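You operate a simulated robot arm through the tools that you are given. There is no shell and no other tool.

You are at the controls of a simulated robot arm. One attempt, no reset.

JOB
Fit the blue frame's two corner guards on the bundle and strap it at 100 N.
Fine: One on each long edge, under the strap; close the buckle, raise the bent yellow lever.

Only the result counts: the job must be done as asked and must still hold three seconds after the hand-in. Knocking over, shifting, dropping, spilling or breaking anything else fails it.

ROBOT AND FRAMES
A 7-joint arm with a two-finger parallel gripper, fixed in place. Base frame: the origin is on the floor under the middle of its stand, x ahead of it, y to its left, z up; the work surface is at about z = 820. Lengths are in mm, angles in degrees, forces in N, time in s.
With the tool pointing down near the work surface it reaches from about 300 to 700 mm from the base axis. Its first joint turns from -66.0 to 66.0 degrees. Payload 1.57 kg.
Tool frame: the origin (TCP) lies between the finger pads and is the grasp point; the fingertips stand 30 mm ahead of it; z points along the fingers, y is the line along which they close. The gripper opens to 110 mm. The fingers are 24 mm wide and 12 mm thick; the gripper's body (48 by 112 mm) begins 78 mm behind the TCP.
Orientation is told as [roll, pitch, yaw] about the base's x, y, z axes, in that order, counted from this pose: with the fingers straight down and closing along the base's y, the tool's x points along the base's -x, its y along +y and its z along -z.

CONTROLS
- The arm moves only by the tool jog_arm. Its argument "increments" is a list of rows, each an object of numbers (a shift or turn left out is 0, a gripper value left out holds the last): "x", "y", "z": the shift along the tool's x, y, z in mm; "ax", "ay", "az": the turn, a rotation vector about the tool's x, y, z in degrees. In form: [{"x": .., "y": .., "z": .., "ax": .., "ay": .., "az": ..}, ...]. A call has 1 to 20 rows; each row is the pose to reach, as a shift and turn from the pose commanded when the call began, along the tool's axes at that moment. "claw" is the opening in per cent of the stroke, from 0 (shut) to 100 (fully open), set as the call begins (left out, the last holds). Rows are played at 5 a second. More than 50 mm and 8.6 degrees between two rows, or a gripper value outside its range, and nothing of the call is played. Where a pose cannot be reached the arm comes as near as it can. A force on the tool above 90 N (or 10 N above the force at the start of the call, whichever is more), or a blocked arm, ends the call early, and 0.2 s more pass. Each finger travels about 108 mm/s and halts on what it meets, pressing with about 37 N; the grip force reading is that of the motor and also rises with nothing between the fingers. The clock runs only during rows and for 0.2 s after the last one: add rows that repeat a pose to give the fingers time. It gives the time, the measured TCP pose, the force on the tool (base axes), the opening and the grip force at its end, in the units of the frame above (readings bear some noise), with the torque about the TCP (base axes, N m) and any sound that the robot's microphone picked up, and new pictures: "pictures" is both (left out), scene, wrist or none.
- Cameras (640 x 400 px; columns grow to the right, rows downward): "scene" is fixed at [156.2, -390.6, 1407.4]; the picture's right is [0.87, -0.49, 0.00], its down [-0.24, -0.44, -0.86] and it looks along [0.42, 0.75, -0.50] (base axes); focal length 240 px, centre (320, 200). "wrist" rides on the gripper at [70, 16, -141] in the tool frame; the picture's right is [-0.23, 0.97, 0.00], its down [-0.86, -0.20, -0.48] and it looks along [-0.47, -0.11, 0.88] (tool axes); focal length 222 px, centre (320, 200). There is no depth. A picture from a camera that has moved, and an enlarged one, comes with that camera's place and axes in the base frame and with its lens. The place of the scene camera against the robot may be out by one fixed shift of up to 12 mm in any direction.
- enlarge(camera, box): a new picture of the part [left, top, right, bottom] of that camera's present view, enlarged. No time passes.
- job_done(): hands the job in; it is judged then, once.

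Places have to be worked out from the pictures, the camera data and where the tool is seen. Open the gripper and draw the arm clear of the work before you hand the job in, unless the task says otherwise.

The tools are called as name(argument=value, ...) on one line, values as JSON. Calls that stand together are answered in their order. jog_arm: Moves the arm, as the interface text tells. Its arguments: {"type":"object","properties":{"increments":{"type":"array"},"claw":{"type":"number"},"pictures":{"type":"string","enum":["both","scene","wrist","none"]}},"required":["increments"]} The other tools are called the same way: enlarge (camera, box) takes an enlarged picture of a part of a camera's view; job_done () hands the job in.

At the start:

```text
t: 0.0
tcp_pos: [350.6, 88.1, 1315.9]
ee_rot: [0.0, 0.1, 0.0]
ft_force: [0.2, -0.1, 0.1]
moment: [-0.02, -0.02, 0.01]
width: 110.2
grasp_force: 0.1
```

scene: 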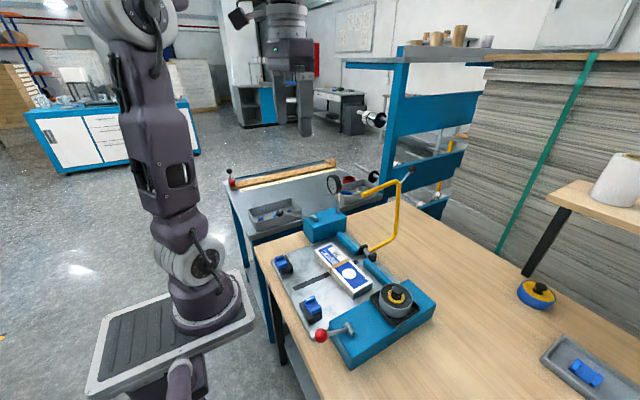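
wrist: 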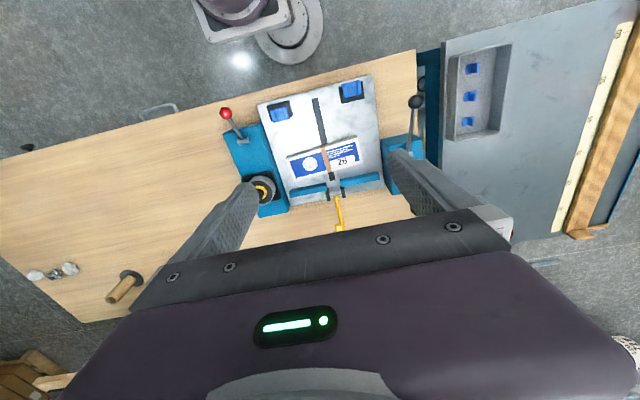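

I start by looking closer at the fixture in both views to understand the parts before any move.

enlarge(camera="scene", box=[240, 170, 450, 380])

enlarge(camera="wrist", box=[210, 60, 440, 240])

enlarge(camera="scene", box=[480, 260, 640, 400])

enlarge(camera="scene", box=[220, 150, 400, 260])

```text
1.90 times, centred on (345, 275) of scene
camera zoom: at [156.2, -390.6, 1407.4], right [0.87, -0.49, 0.0], down [-0.24, -0.44, -0.86], along [0.42, 0.75, -0.5], focal length 457 px, centre (272, 57)
```

zoom: 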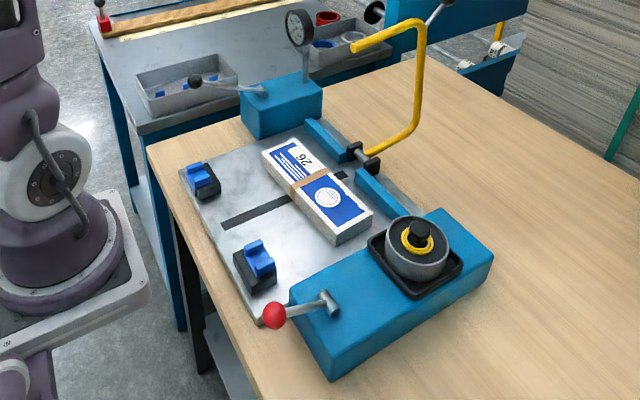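

```text
2.22 times, centred on (325, 150) of wrist
camera zoom: at [281.0, 104.8, 1457.6], right [0.23, 0.97, 0.0], down [0.86, -0.2, 0.48], along [0.47, -0.11, -0.88], focal length 494 px, centre (309, 311)
```

zoom: 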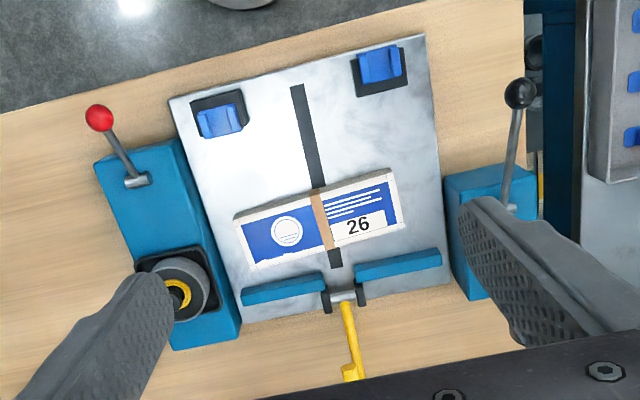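

```text
2.86 times, centred on (560, 330) of scene
camera zoom: at [156.2, -390.6, 1407.4], right [0.87, -0.49, 0.0], down [-0.24, -0.44, -0.86], along [0.42, 0.75, -0.5], focal length 686 px, centre (-366, -171)
```

zoom: 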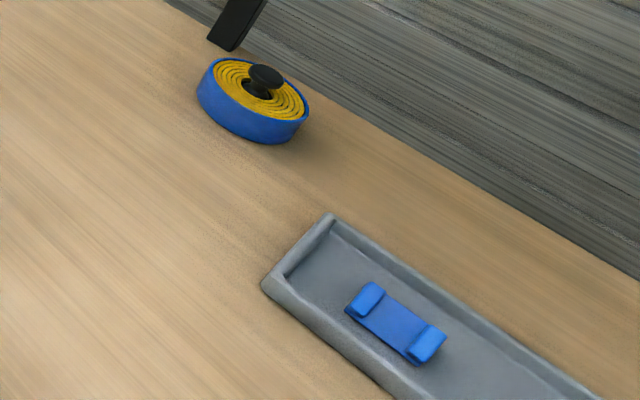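

```text
3.56 times, centred on (310, 205) of scene
camera zoom: at [156.2, -390.6, 1407.4], right [0.87, -0.49, 0.0], down [-0.24, -0.44, -0.86], along [0.42, 0.75, -0.5], focal length 853 px, centre (356, 182)
```

zoom: 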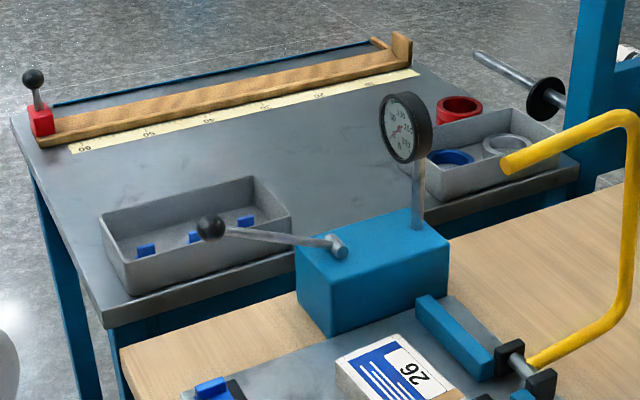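

The overview shows a plate with two blue guards in black nests, a bundle with a paper band, a slot, two blue blocks with levers, a gauge and a yellow bent lever. I zoom in more on the individual devices.

enlarge(camera="scene", box=[360, 265, 440, 335])

enlarge(camera="scene", box=[325, 165, 425, 265])

enlarge(camera="scene", box=[265, 235, 345, 345])

enlarge(camera="scene", box=[310, 165, 360, 215])

enlarge(camera="scene", box=[310, 230, 380, 310])

```text
5.71 times, centred on (400, 300) of scene
camera zoom: at [156.2, -390.6, 1407.4], right [0.87, -0.49, 0.0], down [-0.24, -0.44, -0.86], along [0.42, 0.75, -0.5], focal length 1371 px, centre (-137, -371)
```

zoom: 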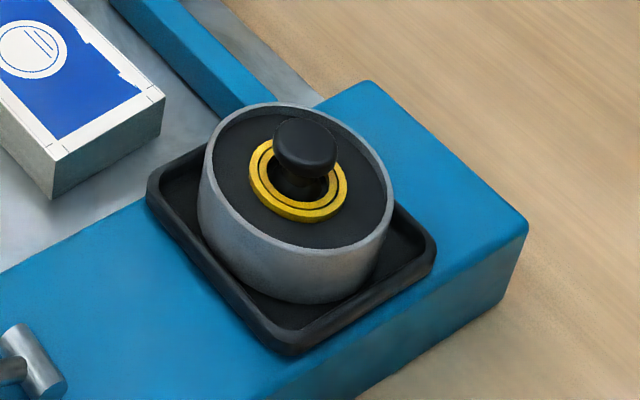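

```text
4.00 times, centred on (375, 215) of scene
camera zoom: at [156.2, -390.6, 1407.4], right [0.87, -0.49, 0.0], down [-0.24, -0.44, -0.86], along [0.42, 0.75, -0.5], focal length 960 px, centre (100, 140)
```

zoom: 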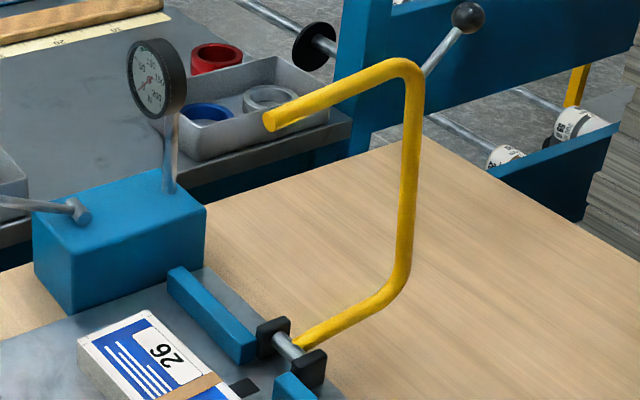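

```text
3.64 times, centred on (305, 290) of scene
camera zoom: at [156.2, -390.6, 1407.4], right [0.87, -0.49, 0.0], down [-0.24, -0.44, -0.86], along [0.42, 0.75, -0.5], focal length 873 px, centre (374, -127)
```

zoom: 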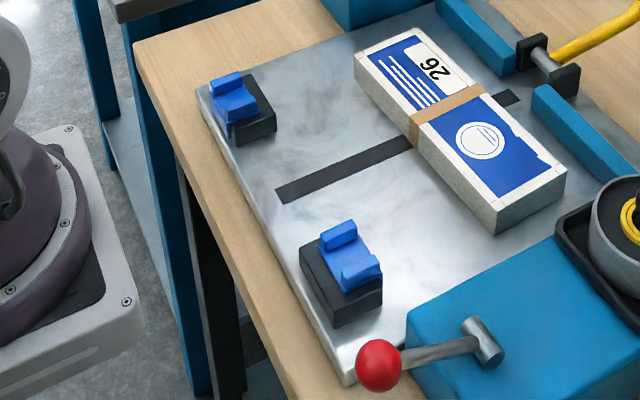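

```text
8.00 times, centred on (335, 190) of scene
camera zoom: at [156.2, -390.6, 1407.4], right [0.87, -0.49, 0.0], down [-0.24, -0.44, -0.86], along [0.42, 0.75, -0.5], focal length 1920 px, centre (200, 280)
```

zoom: 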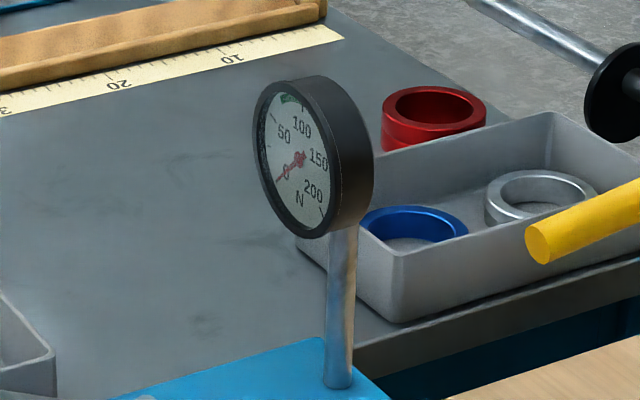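

```text
5.00 times, centred on (345, 270) of scene
camera zoom: at [156.2, -390.6, 1407.4], right [0.87, -0.49, 0.0], down [-0.24, -0.44, -0.86], along [0.42, 0.75, -0.5], focal length 1200 px, centre (195, -150)
```

zoom: 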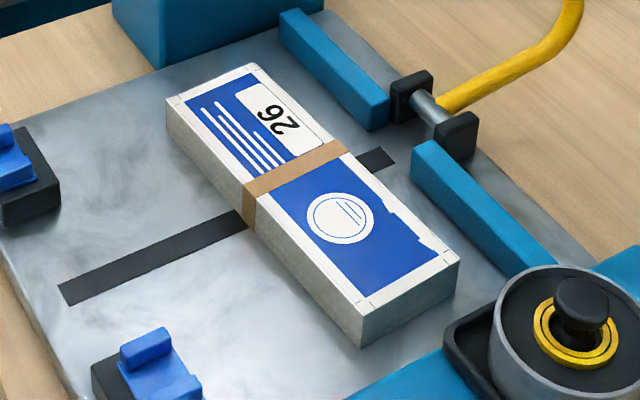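

The gauge reads about 0 N on a 0–200 scale. I lower the arm straight down ~160 mm at x≈350 (well clear of the yellow lever, which is at x>550) for a closer wrist picture.

jog_arm(increments=[{"z": 40}, {"z": 80}, {"z": 120}, {"z": 160}, {"z": 160}], claw=100, pictures="both")

```text
t: 1.2
tcp_pos: [347.8, 85.6, 1157.2]
ee_rot: [-0.1, 0.1, -0.1]
ft_force: [0.3, 0.2, 0.1]
moment: [0.04, 0.01, -0.02]
width: 110.0
grasp_force: 0.0
camera wrist: at [280.3, 102.5, 1298.7], right [0.23, 0.97, 0.0], down [0.86, -0.2, 0.48], along [0.47, -0.11, -0.88], focal length 222 px, centre (320, 200)
```

scene: 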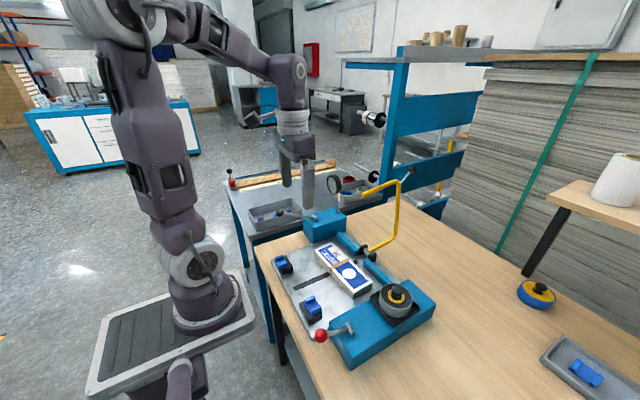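
wrist: 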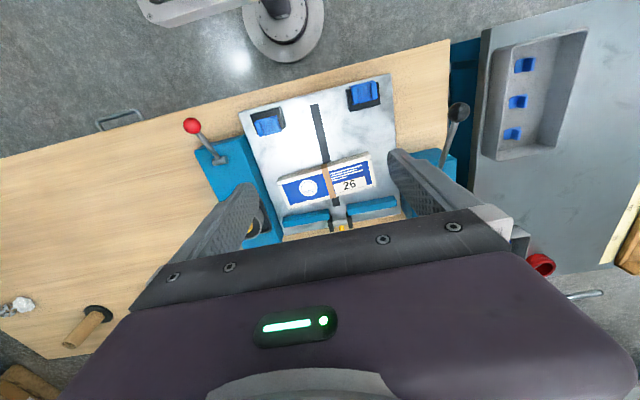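

The wrist view is now closer; I enlarge the fixture areas in it.

enlarge(camera="wrist", box=[235, 70, 405, 170])

enlarge(camera="wrist", box=[260, 140, 420, 240])

enlarge(camera="wrist", box=[170, 100, 290, 260])

enlarge(camera="wrist", box=[400, 80, 520, 180])

```text
3.76 times, centred on (320, 120) of wrist
camera zoom: at [280.3, 102.5, 1298.7], right [0.23, 0.97, 0.0], down [0.86, -0.2, 0.48], along [0.47, -0.11, -0.88], focal length 836 px, centre (320, 501)
```

zoom: 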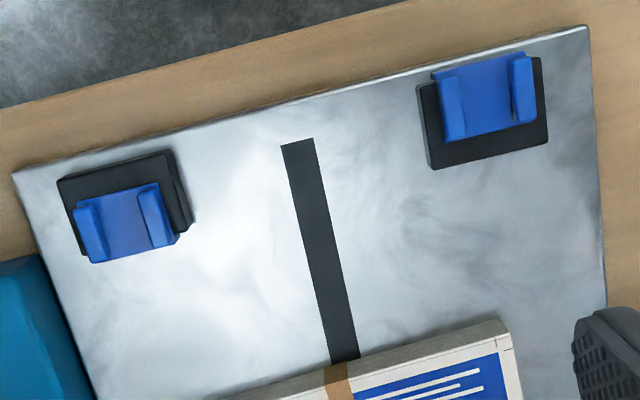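

```text
4.00 times, centred on (340, 190) of wrist
camera zoom: at [280.3, 102.5, 1298.7], right [0.23, 0.97, 0.0], down [0.86, -0.2, 0.48], along [0.47, -0.11, -0.88], focal length 888 px, centre (240, 240)
```

zoom: 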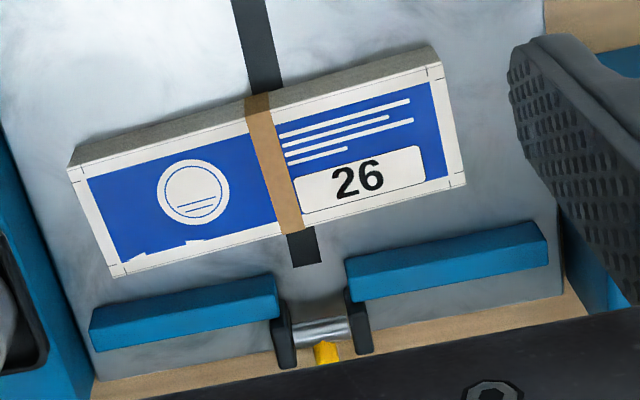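

```text
2.50 times, centred on (230, 180) of wrist
camera zoom: at [280.3, 102.5, 1298.7], right [0.23, 0.97, 0.0], down [0.86, -0.2, 0.48], along [0.47, -0.11, -0.88], focal length 555 px, centre (545, 250)
```

zoom: 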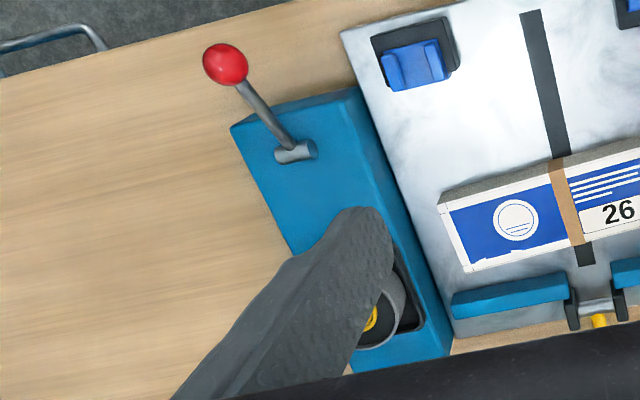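

```text
4.00 times, centred on (460, 130) of wrist
camera zoom: at [280.3, 102.5, 1298.7], right [0.23, 0.97, 0.0], down [0.86, -0.2, 0.48], along [0.47, -0.11, -0.88], focal length 888 px, centre (-240, 480)
```

zoom: 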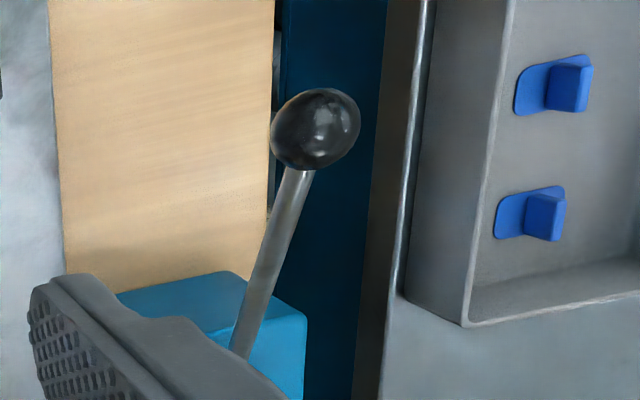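

Geometry so far: plate top at z≈831, slot along x at y≈81, bundle ≈200×72×30 mm yawed about +4°, guards near (336,-14) and (321,173). I move over the first guard (y≈-14) at z≈960 for a close view; the red lever ball is at y≈-131, so it is clear.

jog_arm(increments=[{"y": -30, "z": 30}, {"y": -60, "z": 70}, {"y": -90, "z": 110}, {"y": -100, "z": 155}, {"y": -100, "z": 195}, {"y": -100, "z": 195}], claw=100, pictures="both")

```text
t: 2.6
tcp_pos: [350.2, -13.5, 960.5]
ee_rot: [0.0, 0.0, 0.1]
ft_force: [0.3, -0.1, 0.5]
moment: [0.04, 0.02, 0.0]
width: 110.1
grasp_force: 0.1
camera wrist: at [281.3, 2.9, 1102.9], right [0.23, 0.97, 0.0], down [0.86, -0.2, 0.48], along [0.47, -0.11, -0.88], focal length 222 px, centre (320, 200)
```

scene: 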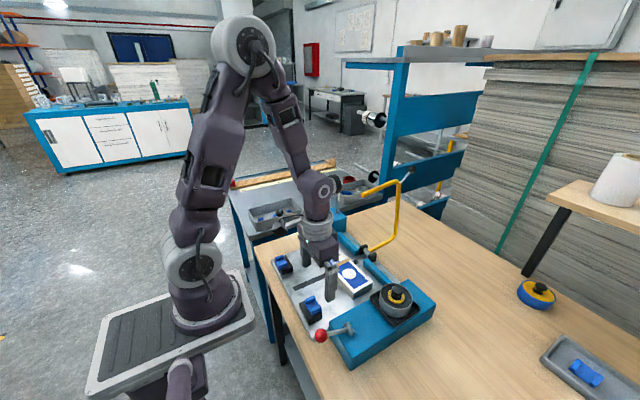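
wrist: 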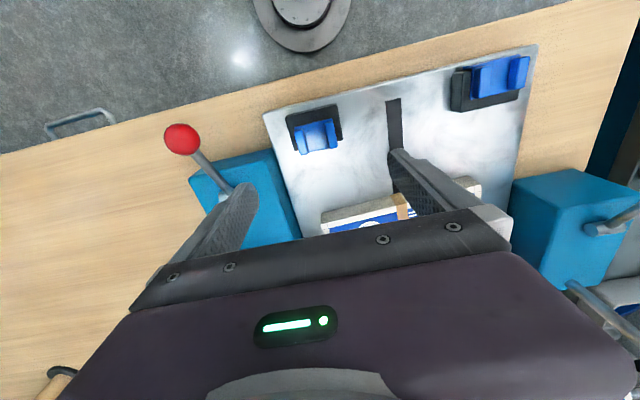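

Now over the first guard; I enlarge the wrist view on both guards.

enlarge(camera="wrist", box=[260, 80, 380, 170])

enlarge(camera="wrist", box=[420, 30, 560, 130])

enlarge(camera="wrist", box=[150, 100, 330, 260])

enlarge(camera="wrist", box=[500, 150, 640, 320])

```text
4.44 times, centred on (320, 125) of wrist
camera zoom: at [281.3, 2.9, 1102.9], right [0.23, 0.97, 0.0], down [0.86, -0.2, 0.48], along [0.47, -0.11, -0.88], focal length 987 px, centre (320, 533)
```

zoom: 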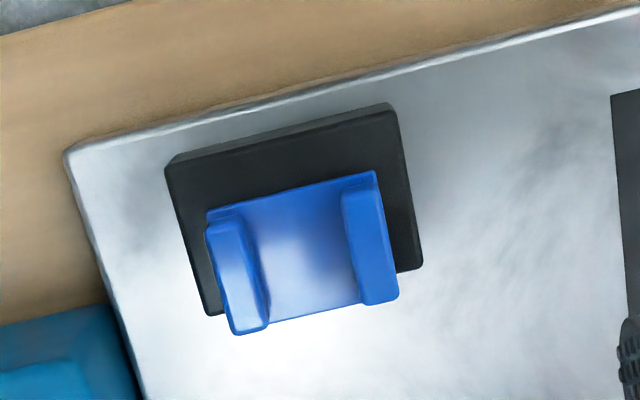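

```text
4.00 times, centred on (490, 80) of wrist
camera zoom: at [281.3, 2.9, 1102.9], right [0.23, 0.97, 0.0], down [0.86, -0.2, 0.48], along [0.47, -0.11, -0.88], focal length 888 px, centre (-360, 680)
```

zoom: 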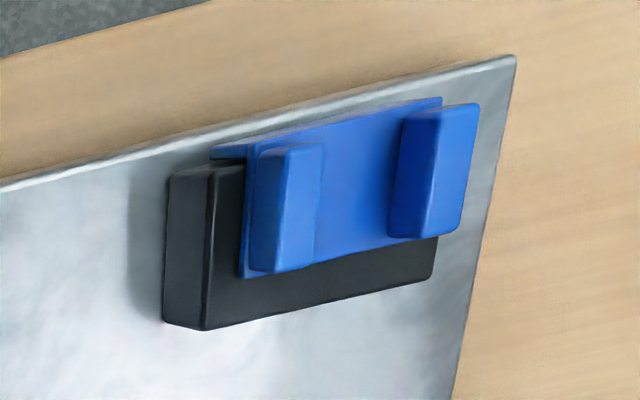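

```text
2.50 times, centred on (240, 180) of wrist
camera zoom: at [281.3, 2.9, 1102.9], right [0.23, 0.97, 0.0], down [0.86, -0.2, 0.48], along [0.47, -0.11, -0.88], focal length 555 px, centre (520, 250)
```

zoom: 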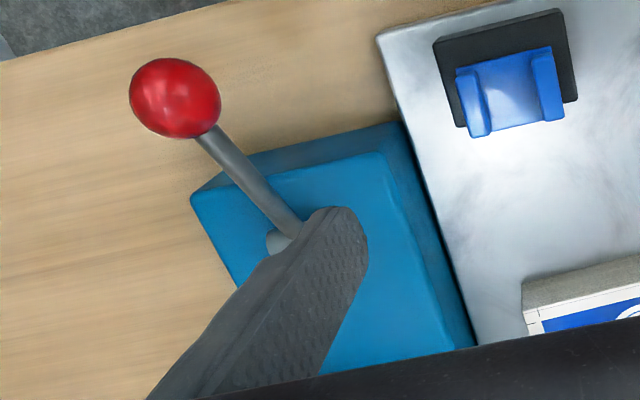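

```text
2.35 times, centred on (570, 235) of wrist
camera zoom: at [281.3, 2.9, 1102.9], right [0.23, 0.97, 0.0], down [0.86, -0.2, 0.48], along [0.47, -0.11, -0.88], focal length 523 px, centre (-268, 118)
```

zoom: 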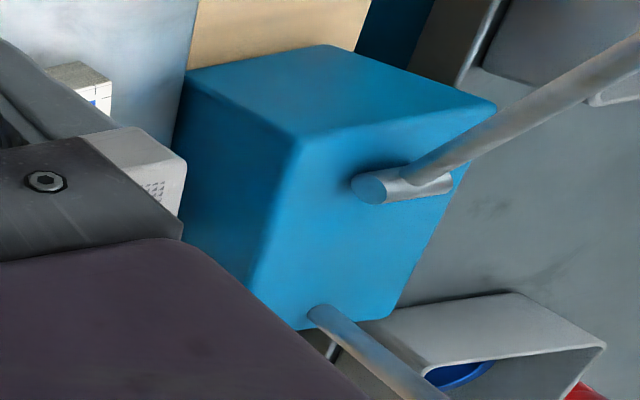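

Guard 1 comes out at x≈332.5, y≈-13.8, about 41 mm wide across y, its vertical leg hanging on the +x side (so it suits the bundle's far edge); block top ≈853. I center over it and lower to TCP z≈912 for a finer view.

jog_arm(increments=[{"x": 16, "y": -0.5, "z": 25}, {"x": 16, "y": -0.5, "z": 49}, {"x": 16, "y": -0.5, "z": 49}], claw=100, pictures="both")

enlarge(camera="wrist", box=[250, 90, 390, 210])

enlarge(camera="scene", box=[270, 230, 350, 340])

```text
t: 3.4
tcp_pos: [335.1, -13.7, 910.6]
ee_rot: [0.1, 0.1, -0.1]
ft_force: [-0.2, -1.0, -0.2]
moment: [-0.02, -0.03, -0.04]
width: 110.0
grasp_force: 0.0
camera wrist: at [265.8, 2.4, 1053.2], right [0.23, 0.97, 0.0], down [0.86, -0.2, 0.48], along [0.47, -0.11, -0.88], focal length 222 px, centre (320, 200)
```

scene: 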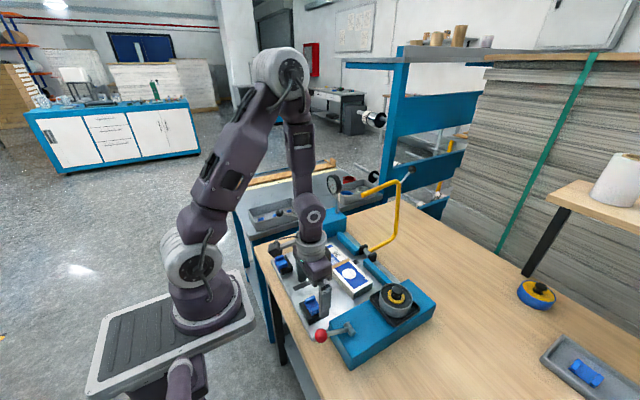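
wrist: 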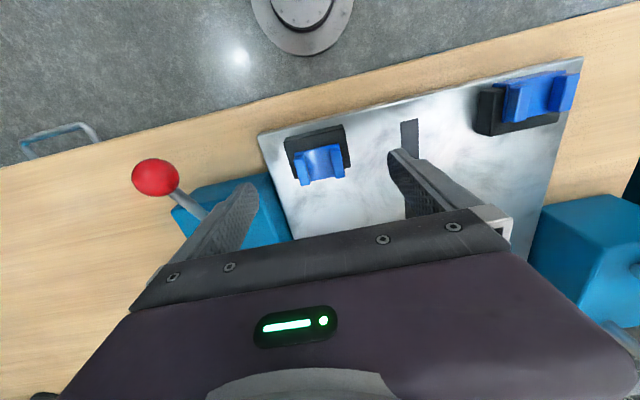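

```text
3.33 times, centred on (320, 150) of wrist
camera zoom: at [265.8, 2.4, 1053.2], right [0.23, 0.97, 0.0], down [0.86, -0.2, 0.48], along [0.47, -0.11, -0.88], focal length 740 px, centre (320, 367)
```

zoom: 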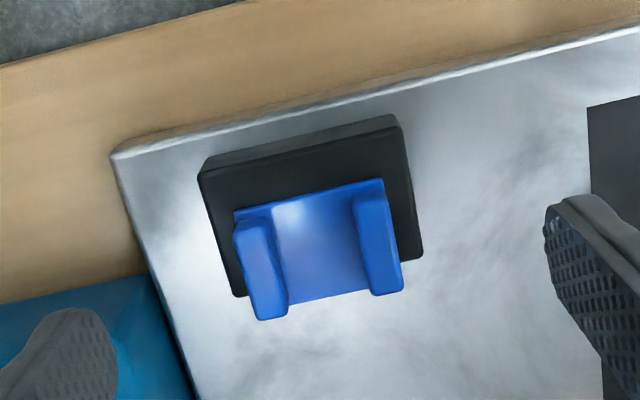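

```text
3.64 times, centred on (310, 285) of scene
camera zoom: at [156.2, -390.6, 1407.4], right [0.87, -0.49, 0.0], down [-0.24, -0.44, -0.86], along [0.42, 0.75, -0.5], focal length 873 px, centre (356, -109)
```

zoom: 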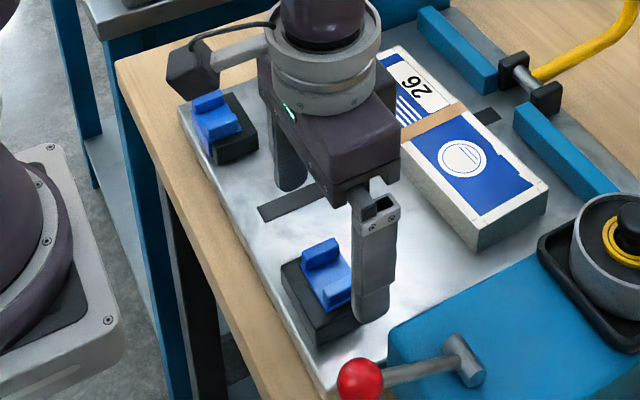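

Ribs' top is at about z≈864, block top ≈853. I go down so the fingertips are ~3–4 mm above the block (TCP ≈887.5) with fingers open, then check.

jog_arm(increments=[{"x": 1.5, "y": 0.2, "z": 12}, {"x": 1.5, "y": 0.2, "z": 24}, {"x": 1.5, "y": 0.2, "z": 24}], claw=100, pictures="both")

enlarge(camera="scene", box=[285, 265, 345, 325])

enlarge(camera="wrist", box=[200, 100, 440, 230])

```text
t: 4.2
tcp_pos: [331.2, -12.8, 885.6]
ee_rot: [-0.1, 0.0, -0.1]
ft_force: [0.3, -0.2, 0.3]
moment: [0.0, -0.03, 0.04]
width: 109.8
grasp_force: 0.0
camera wrist: at [263.3, 3.5, 1028.7], right [0.23, 0.97, 0.0], down [0.86, -0.2, 0.48], along [0.47, -0.11, -0.88], focal length 222 px, centre (320, 200)
```

scene: 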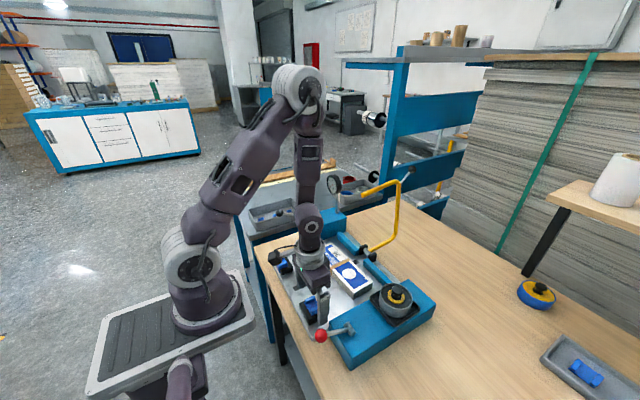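
wrist: 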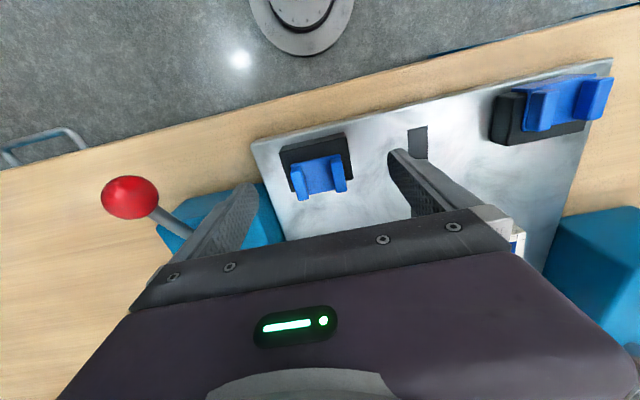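

```text
6.67 times, centred on (315, 295) of scene
camera zoom: at [156.2, -390.6, 1407.4], right [0.87, -0.49, 0.0], down [-0.24, -0.44, -0.86], along [0.42, 0.75, -0.5], focal length 1600 px, centre (353, -433)
```

zoom: 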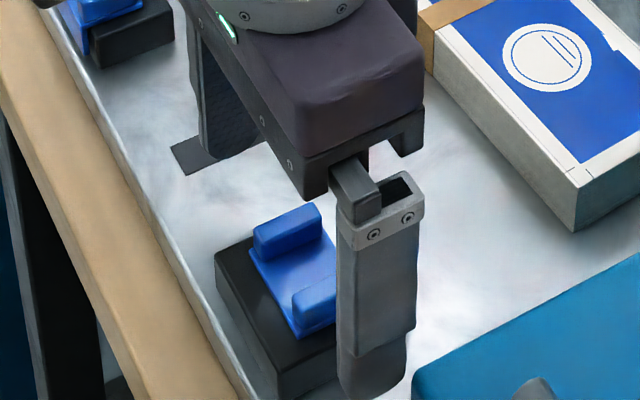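

```text
2.67 times, centred on (320, 165) of wrist
camera zoom: at [263.3, 3.5, 1028.7], right [0.23, 0.97, 0.0], down [0.86, -0.2, 0.48], along [0.47, -0.11, -0.88], focal length 592 px, centre (320, 293)
```

zoom: 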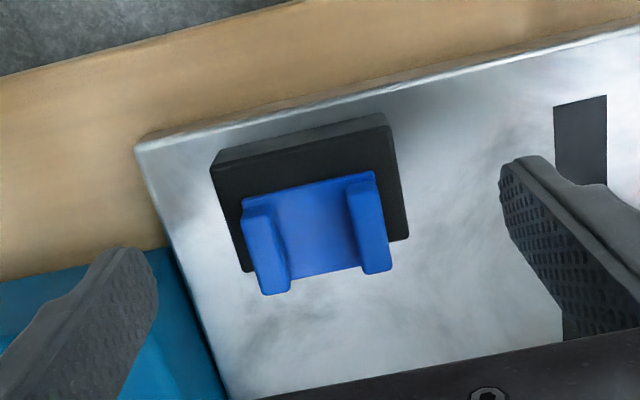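

Fingers straddle the guard well. I narrow the opening to about 50 mm (guard ≈41 mm) so the tips sit beside it over the block rim, and view it.

jog_arm(increments=[{}, {}, {}], claw=46, pictures="both")

enlarge(camera="scene", box=[285, 265, 345, 325])

enlarge(camera="wrist", box=[230, 100, 410, 220])

```text
t: 5.0
tcp_pos: [332.0, -12.5, 887.1]
ee_rot: [-0.1, 0.0, 0.0]
ft_force: [-0.6, 0.3, 0.6]
moment: [-0.03, -0.01, 0.02]
width: 50.6
grasp_force: 0.0
camera wrist: at [263.3, 3.5, 1028.9], right [0.23, 0.97, 0.0], down [0.86, -0.2, 0.48], along [0.47, -0.11, -0.88], focal length 222 px, centre (320, 200)
```

scene: 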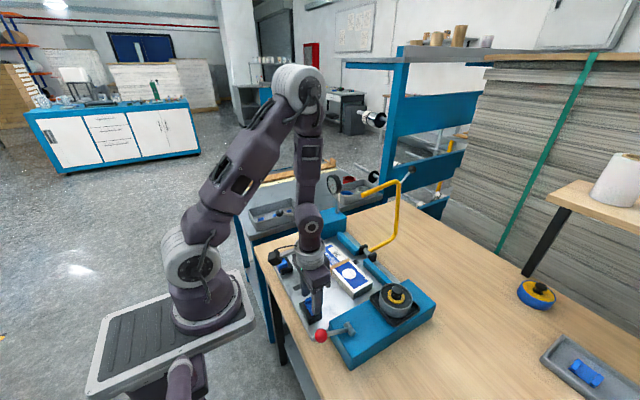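
wrist: 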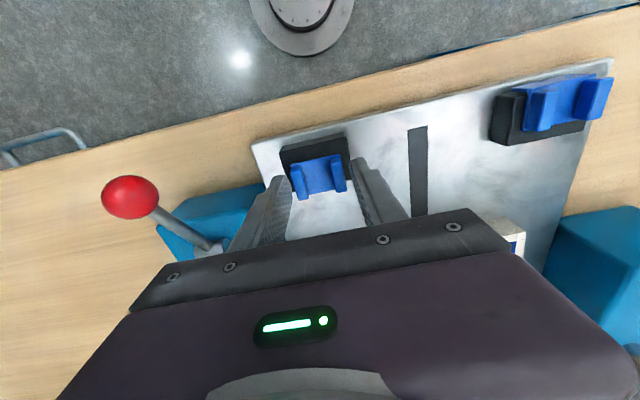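

```text
6.67 times, centred on (315, 295) of scene
camera zoom: at [156.2, -390.6, 1407.4], right [0.87, -0.49, 0.0], down [-0.24, -0.44, -0.86], along [0.42, 0.75, -0.5], focal length 1600 px, centre (353, -433)
```

zoom: 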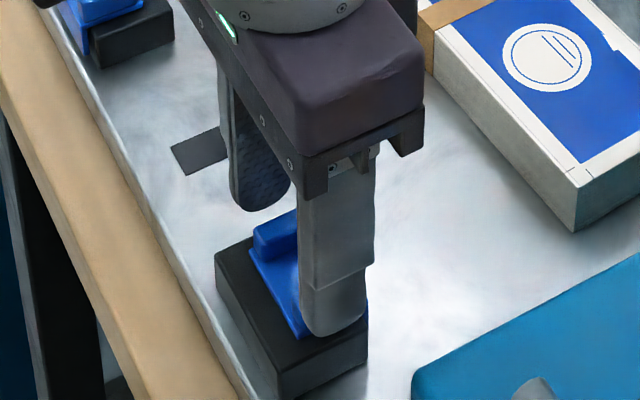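

```text
3.33 times, centred on (320, 160) of wrist
camera zoom: at [263.3, 3.5, 1028.9], right [0.23, 0.97, 0.0], down [0.86, -0.2, 0.48], along [0.47, -0.11, -0.88], focal length 740 px, centre (320, 333)
```

zoom: 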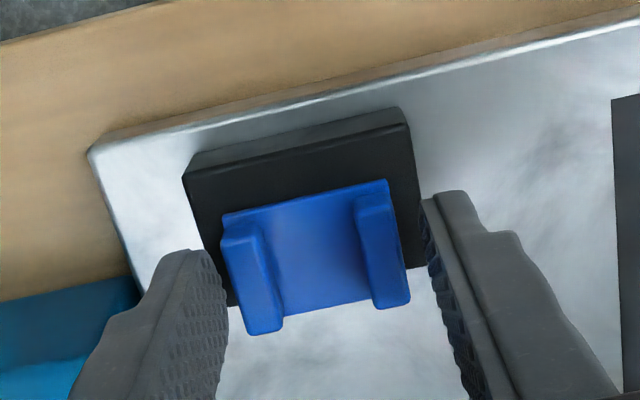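

Fingers sit on either side of the guard. To find the block top safely I step down 1 mm at a time and watch the vertical force.

jog_arm(increments=[{"z": 1}, {"z": 1}], claw=44, pictures="none")

```text
t: 5.6
tcp_pos: [332.8, -12.2, 885.5]
ee_rot: [0.0, 0.0, 0.1]
ft_force: [-1.2, 0.7, -0.3]
moment: [0.02, 0.0, 0.0]
width: 48.3
grasp_force: 0.0
```

No contact yet. Another 1 mm down.

jog_arm(increments=[{"z": 1}, {"z": 1}], claw=44, pictures="wrist")

enlarge(camera="wrist", box=[260, 130, 390, 220])

enlarge(camera="scene", box=[295, 285, 335, 325])

```text
t: 6.2
tcp_pos: [333.1, -11.4, 885.3]
ee_rot: [0.0, 0.1, 0.0]
ft_force: [0.9, -0.2, -0.3]
moment: [-0.01, -0.02, 0.04]
width: 48.2
grasp_force: 0.2
camera wrist: at [263.9, 4.4, 1027.1], right [0.23, 0.97, 0.0], down [0.86, -0.2, 0.48], along [0.47, -0.11, -0.88], focal length 222 px, centre (320, 200)
```

wrist: 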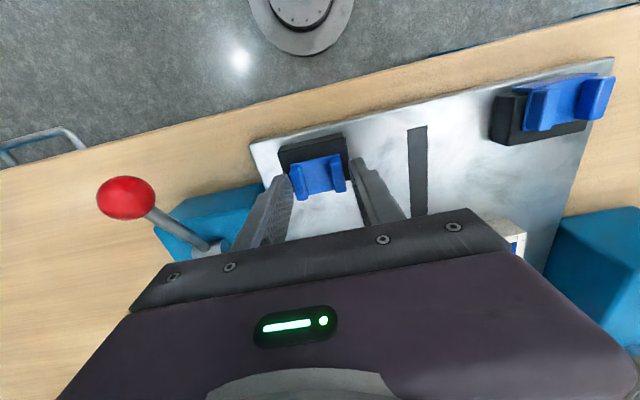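

```text
4.44 times, centred on (325, 175) of wrist
camera zoom: at [263.9, 4.4, 1027.1], right [0.23, 0.97, 0.0], down [0.86, -0.2, 0.48], along [0.47, -0.11, -0.88], focal length 987 px, centre (298, 311)
```

zoom: 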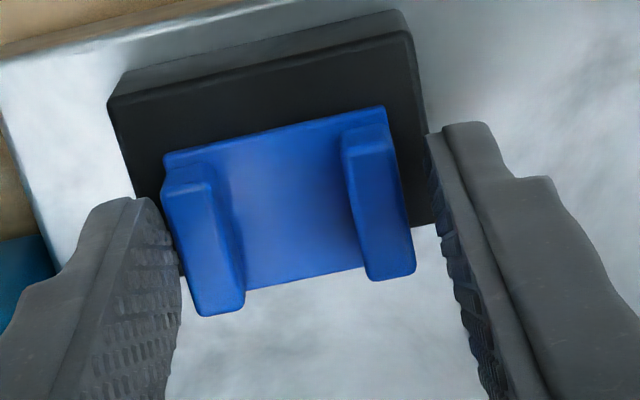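

```text
10.00 times, centred on (315, 305) of scene
camera zoom: at [156.2, -390.6, 1407.4], right [0.87, -0.49, 0.0], down [-0.24, -0.44, -0.86], along [0.42, 0.75, -0.5], focal length 2400 px, centre (370, -850)
```

zoom: 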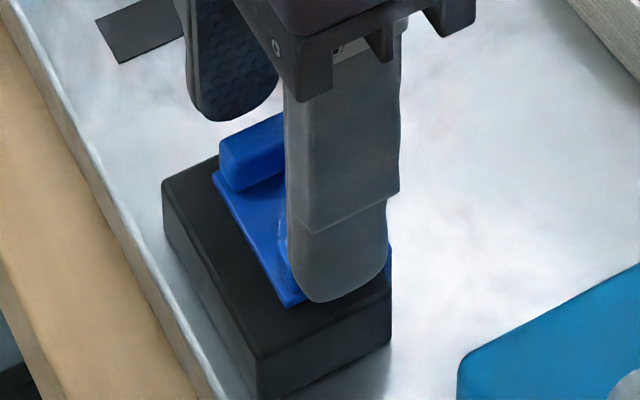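

Tips are at z≈855, no contact; the guard sits ~1.4 mm toward -y of the finger centre. I shift -1.4 mm in y, then close.

jog_arm(increments=[{"y": -1.4}, {"y": -1.4}], claw=44, pictures="none")

jog_arm(increments=[{}, {}, {}, {}], claw=0, pictures="both")

enlarge(camera="wrist", box=[260, 130, 390, 220])

enlarge(camera="scene", box=[295, 285, 335, 325])

```text
t: 6.8
tcp_pos: [332.7, -13.5, 885.5]
ee_rot: [-0.1, -0.1, 0.0]
ft_force: [-0.8, -0.5, 0.5]
moment: [0.02, 0.02, 0.02]
width: 48.4
grasp_force: 0.1
```

```text
t: 7.8
tcp_pos: [332.4, -13.4, 885.5]
ee_rot: [0.0, -0.1, 0.1]
ft_force: [1.1, 0.5, -1.0]
moment: [0.01, 0.02, 0.03]
width: 42.4
grasp_force: 37.1
camera wrist: at [263.7, 3.3, 1027.4], right [0.23, 0.97, 0.0], down [0.86, -0.2, 0.48], along [0.47, -0.11, -0.88], focal length 222 px, centre (320, 200)
```

scene: 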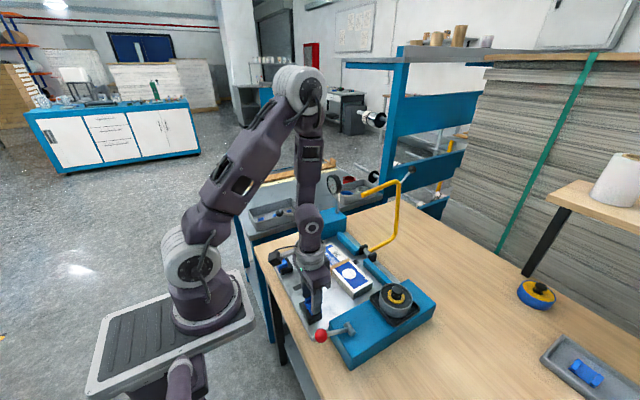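
wrist: 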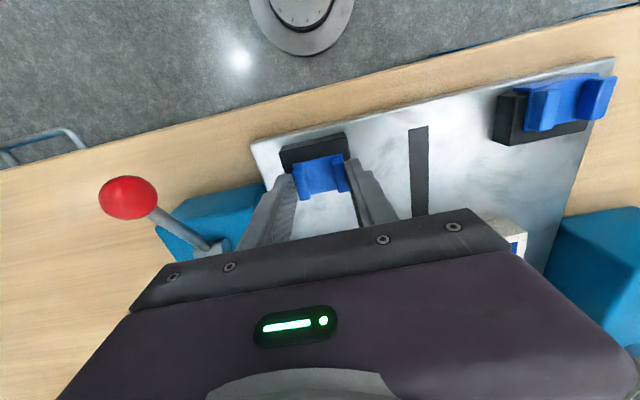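

```text
4.44 times, centred on (325, 175) of wrist
camera zoom: at [263.7, 3.3, 1027.4], right [0.23, 0.97, 0.0], down [0.86, -0.2, 0.48], along [0.47, -0.11, -0.88], focal length 987 px, centre (298, 311)
```

zoom: 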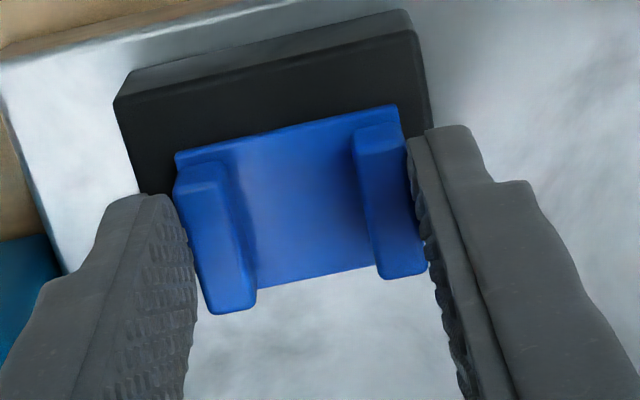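

```text
10.00 times, centred on (315, 305) of scene
camera zoom: at [156.2, -390.6, 1407.4], right [0.87, -0.49, 0.0], down [-0.24, -0.44, -0.86], along [0.42, 0.75, -0.5], focal length 2400 px, centre (370, -850)
```

zoom: 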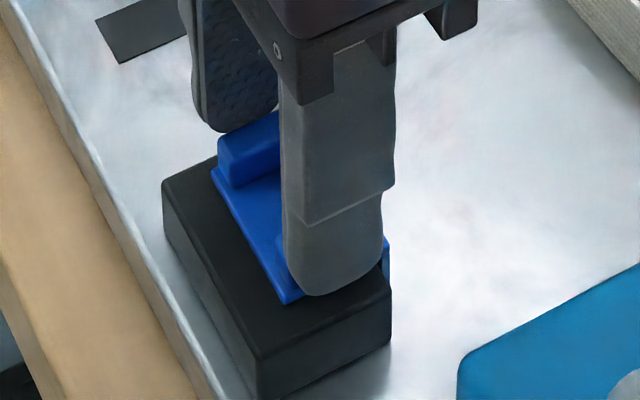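

The guard is gripped (42.4 mm, 37 N). I lift it straight up 75 mm and look.

jog_arm(increments=[{"z": -15}, {"z": -45}, {"z": -75}, {"z": -75}], claw=0, pictures="both")

enlarge(camera="wrist", box=[260, 90, 420, 230])

enlarge(camera="scene", box=[280, 235, 350, 325])

```text
t: 8.8
tcp_pos: [332.1, -11.5, 960.6]
ee_rot: [0.1, 0.1, 0.0]
ft_force: [1.0, 0.5, -0.3]
moment: [-0.01, 0.0, -0.03]
width: 42.1
grasp_force: 36.7
camera wrist: at [263.8, 4.5, 1102.7], right [0.23, 0.97, 0.0], down [0.86, -0.2, 0.48], along [0.47, -0.11, -0.88], focal length 222 px, centre (320, 200)
```

scene: 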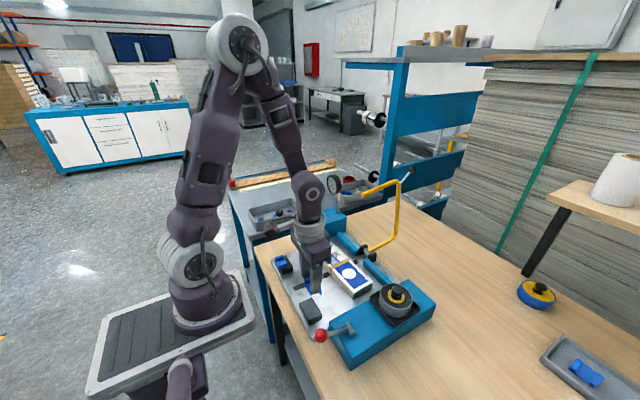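
wrist: 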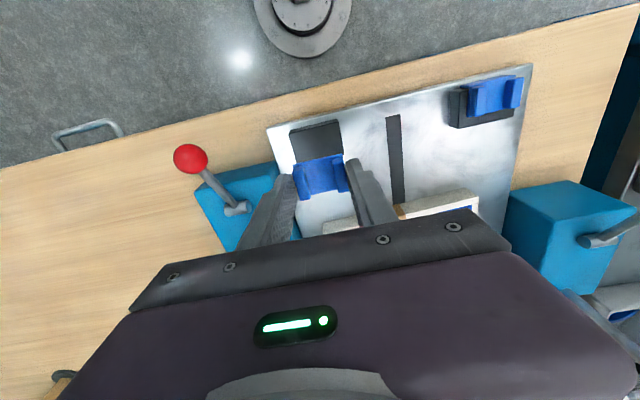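

```text
2.86 times, centred on (340, 160) of wrist
camera zoom: at [263.8, 4.5, 1102.7], right [0.23, 0.97, 0.0], down [0.86, -0.2, 0.48], along [0.47, -0.11, -0.88], focal length 635 px, centre (263, 314)
```

zoom: 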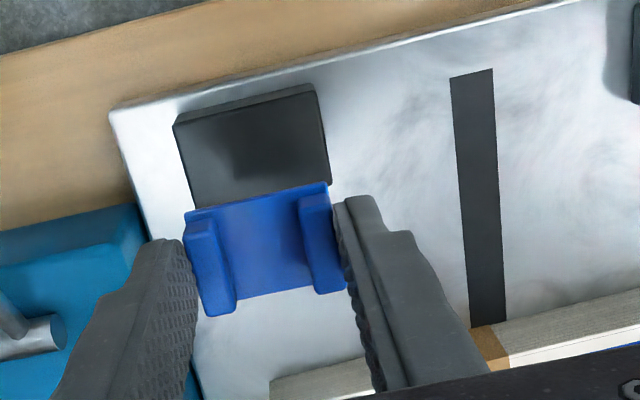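

```text
4.44 times, centred on (315, 280) of scene
camera zoom: at [156.2, -390.6, 1407.4], right [0.87, -0.49, 0.0], down [-0.24, -0.44, -0.86], along [0.42, 0.75, -0.5], focal length 1066 px, centre (342, -156)
```

zoom: 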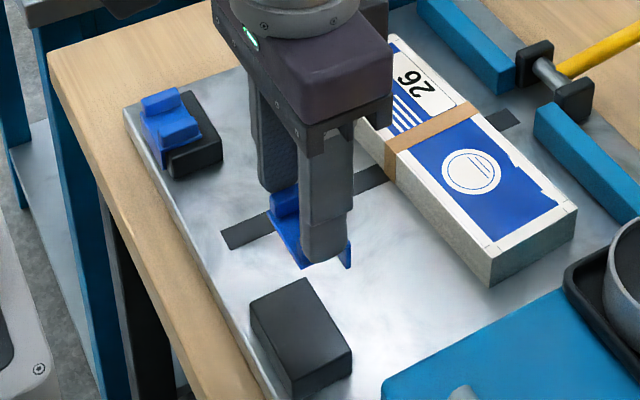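

The guard came up cleanly, vertical leg on the +x side. Before going over the bundle's far edge I check the hand's upper dimensions against the yellow lever's tip, and zoom the lever tip and the bundle.

enlarge(camera="scene", box=[260, 160, 380, 300])

enlarge(camera="scene", box=[340, 165, 420, 265])

enlarge(camera="scene", box=[320, 240, 380, 300])

```text
2.86 times, centred on (320, 230) of scene
camera zoom: at [156.2, -390.6, 1407.4], right [0.87, -0.49, 0.0], down [-0.24, -0.44, -0.86], along [0.42, 0.75, -0.5], focal length 686 px, centre (320, 114)
```

zoom: 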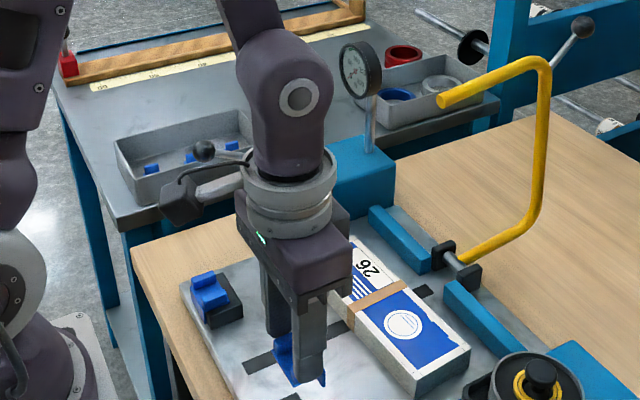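

```text
4.00 times, centred on (380, 215) of scene
camera zoom: at [156.2, -390.6, 1407.4], right [0.87, -0.49, 0.0], down [-0.24, -0.44, -0.86], along [0.42, 0.75, -0.5], focal length 960 px, centre (80, 140)
```

zoom: 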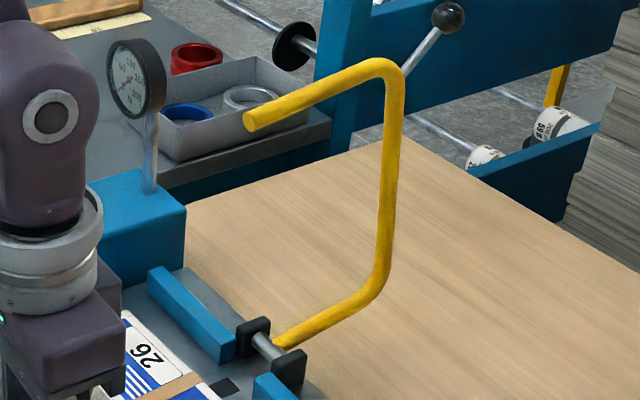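

```text
6.67 times, centred on (350, 270) of scene
camera zoom: at [156.2, -390.6, 1407.4], right [0.87, -0.49, 0.0], down [-0.24, -0.44, -0.86], along [0.42, 0.75, -0.5], focal length 1600 px, centre (120, -267)
```

zoom: 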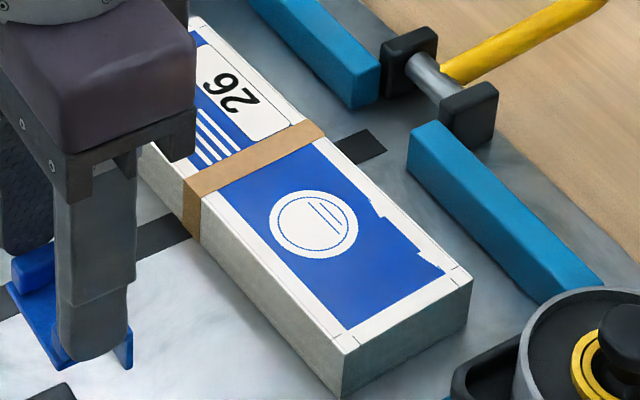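

Lever tip is at about x≈558 (z≈1068, tube ⌀16), so with the hand at x≈502 the wrist link (radius ≈36) keeps ~12 mm clearance. I carry the guard over the bundle to about (480, 81, 965) and look at the edges from close by.

jog_arm(increments=[{"x": -30, "y": 19, "z": -5}, {"x": -60, "y": 38, "z": -5}, {"x": -90, "y": 57, "z": -5}, {"x": -120, "y": 76, "z": -5}, {"x": -148, "y": 95, "z": -5}, {"x": -148, "y": 95, "z": -5}], claw=0, pictures="both")

enlarge(camera="wrist", box=[220, 80, 440, 220])

enlarge(camera="scene", box=[300, 180, 420, 300])

```text
t: 10.2
tcp_pos: [480.7, 81.8, 965.3]
ee_rot: [0.0, 0.0, 0.0]
ft_force: [0.0, -0.1, 0.3]
moment: [0.0, -0.01, -0.04]
width: 42.6
grasp_force: 36.9
camera wrist: at [411.7, 99.0, 1106.7], right [0.23, 0.97, 0.0], down [0.86, -0.2, 0.48], along [0.47, -0.11, -0.88], focal length 222 px, centre (320, 200)
```

scene: 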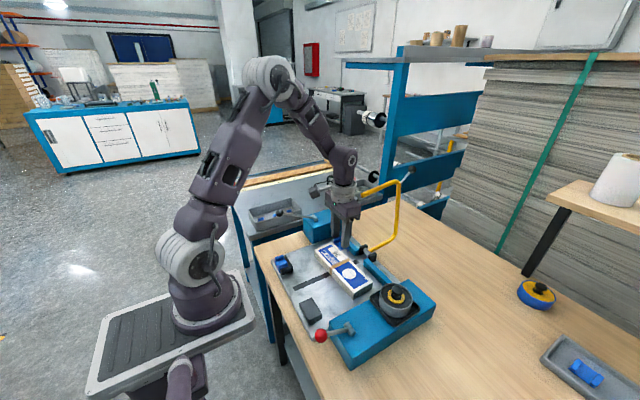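
wrist: 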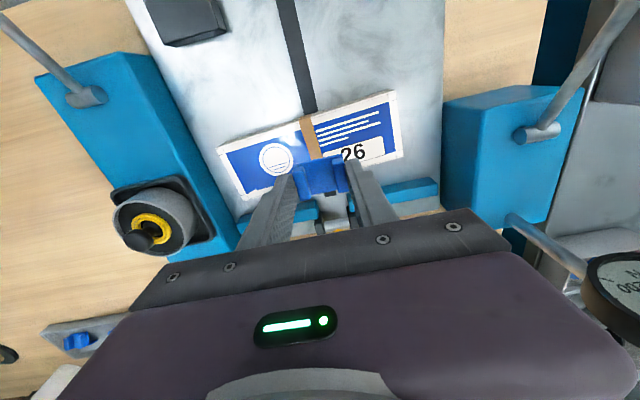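

```text
2.86 times, centred on (330, 150) of wrist
camera zoom: at [411.7, 99.0, 1106.7], right [0.23, 0.97, 0.0], down [0.86, -0.2, 0.48], along [0.47, -0.11, -0.88], focal length 635 px, centre (291, 343)
```

zoom: 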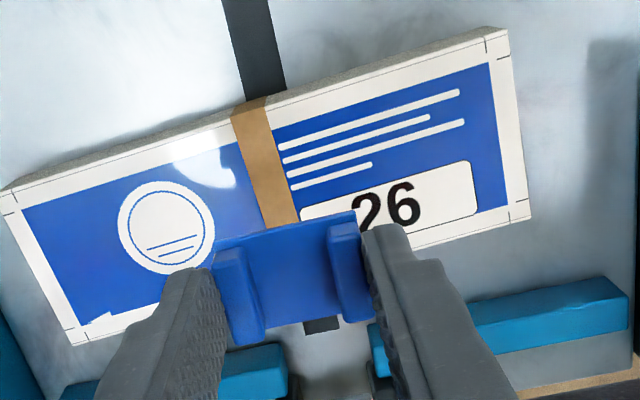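

```text
3.33 times, centred on (360, 240) of scene
camera zoom: at [156.2, -390.6, 1407.4], right [0.87, -0.49, 0.0], down [-0.24, -0.44, -0.86], along [0.42, 0.75, -0.5], focal length 800 px, centre (187, 67)
```

zoom: 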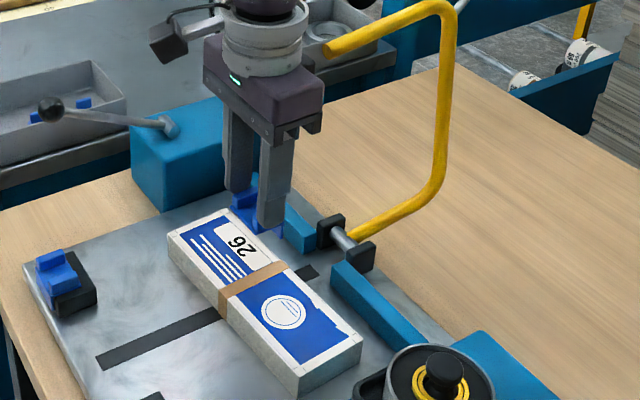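

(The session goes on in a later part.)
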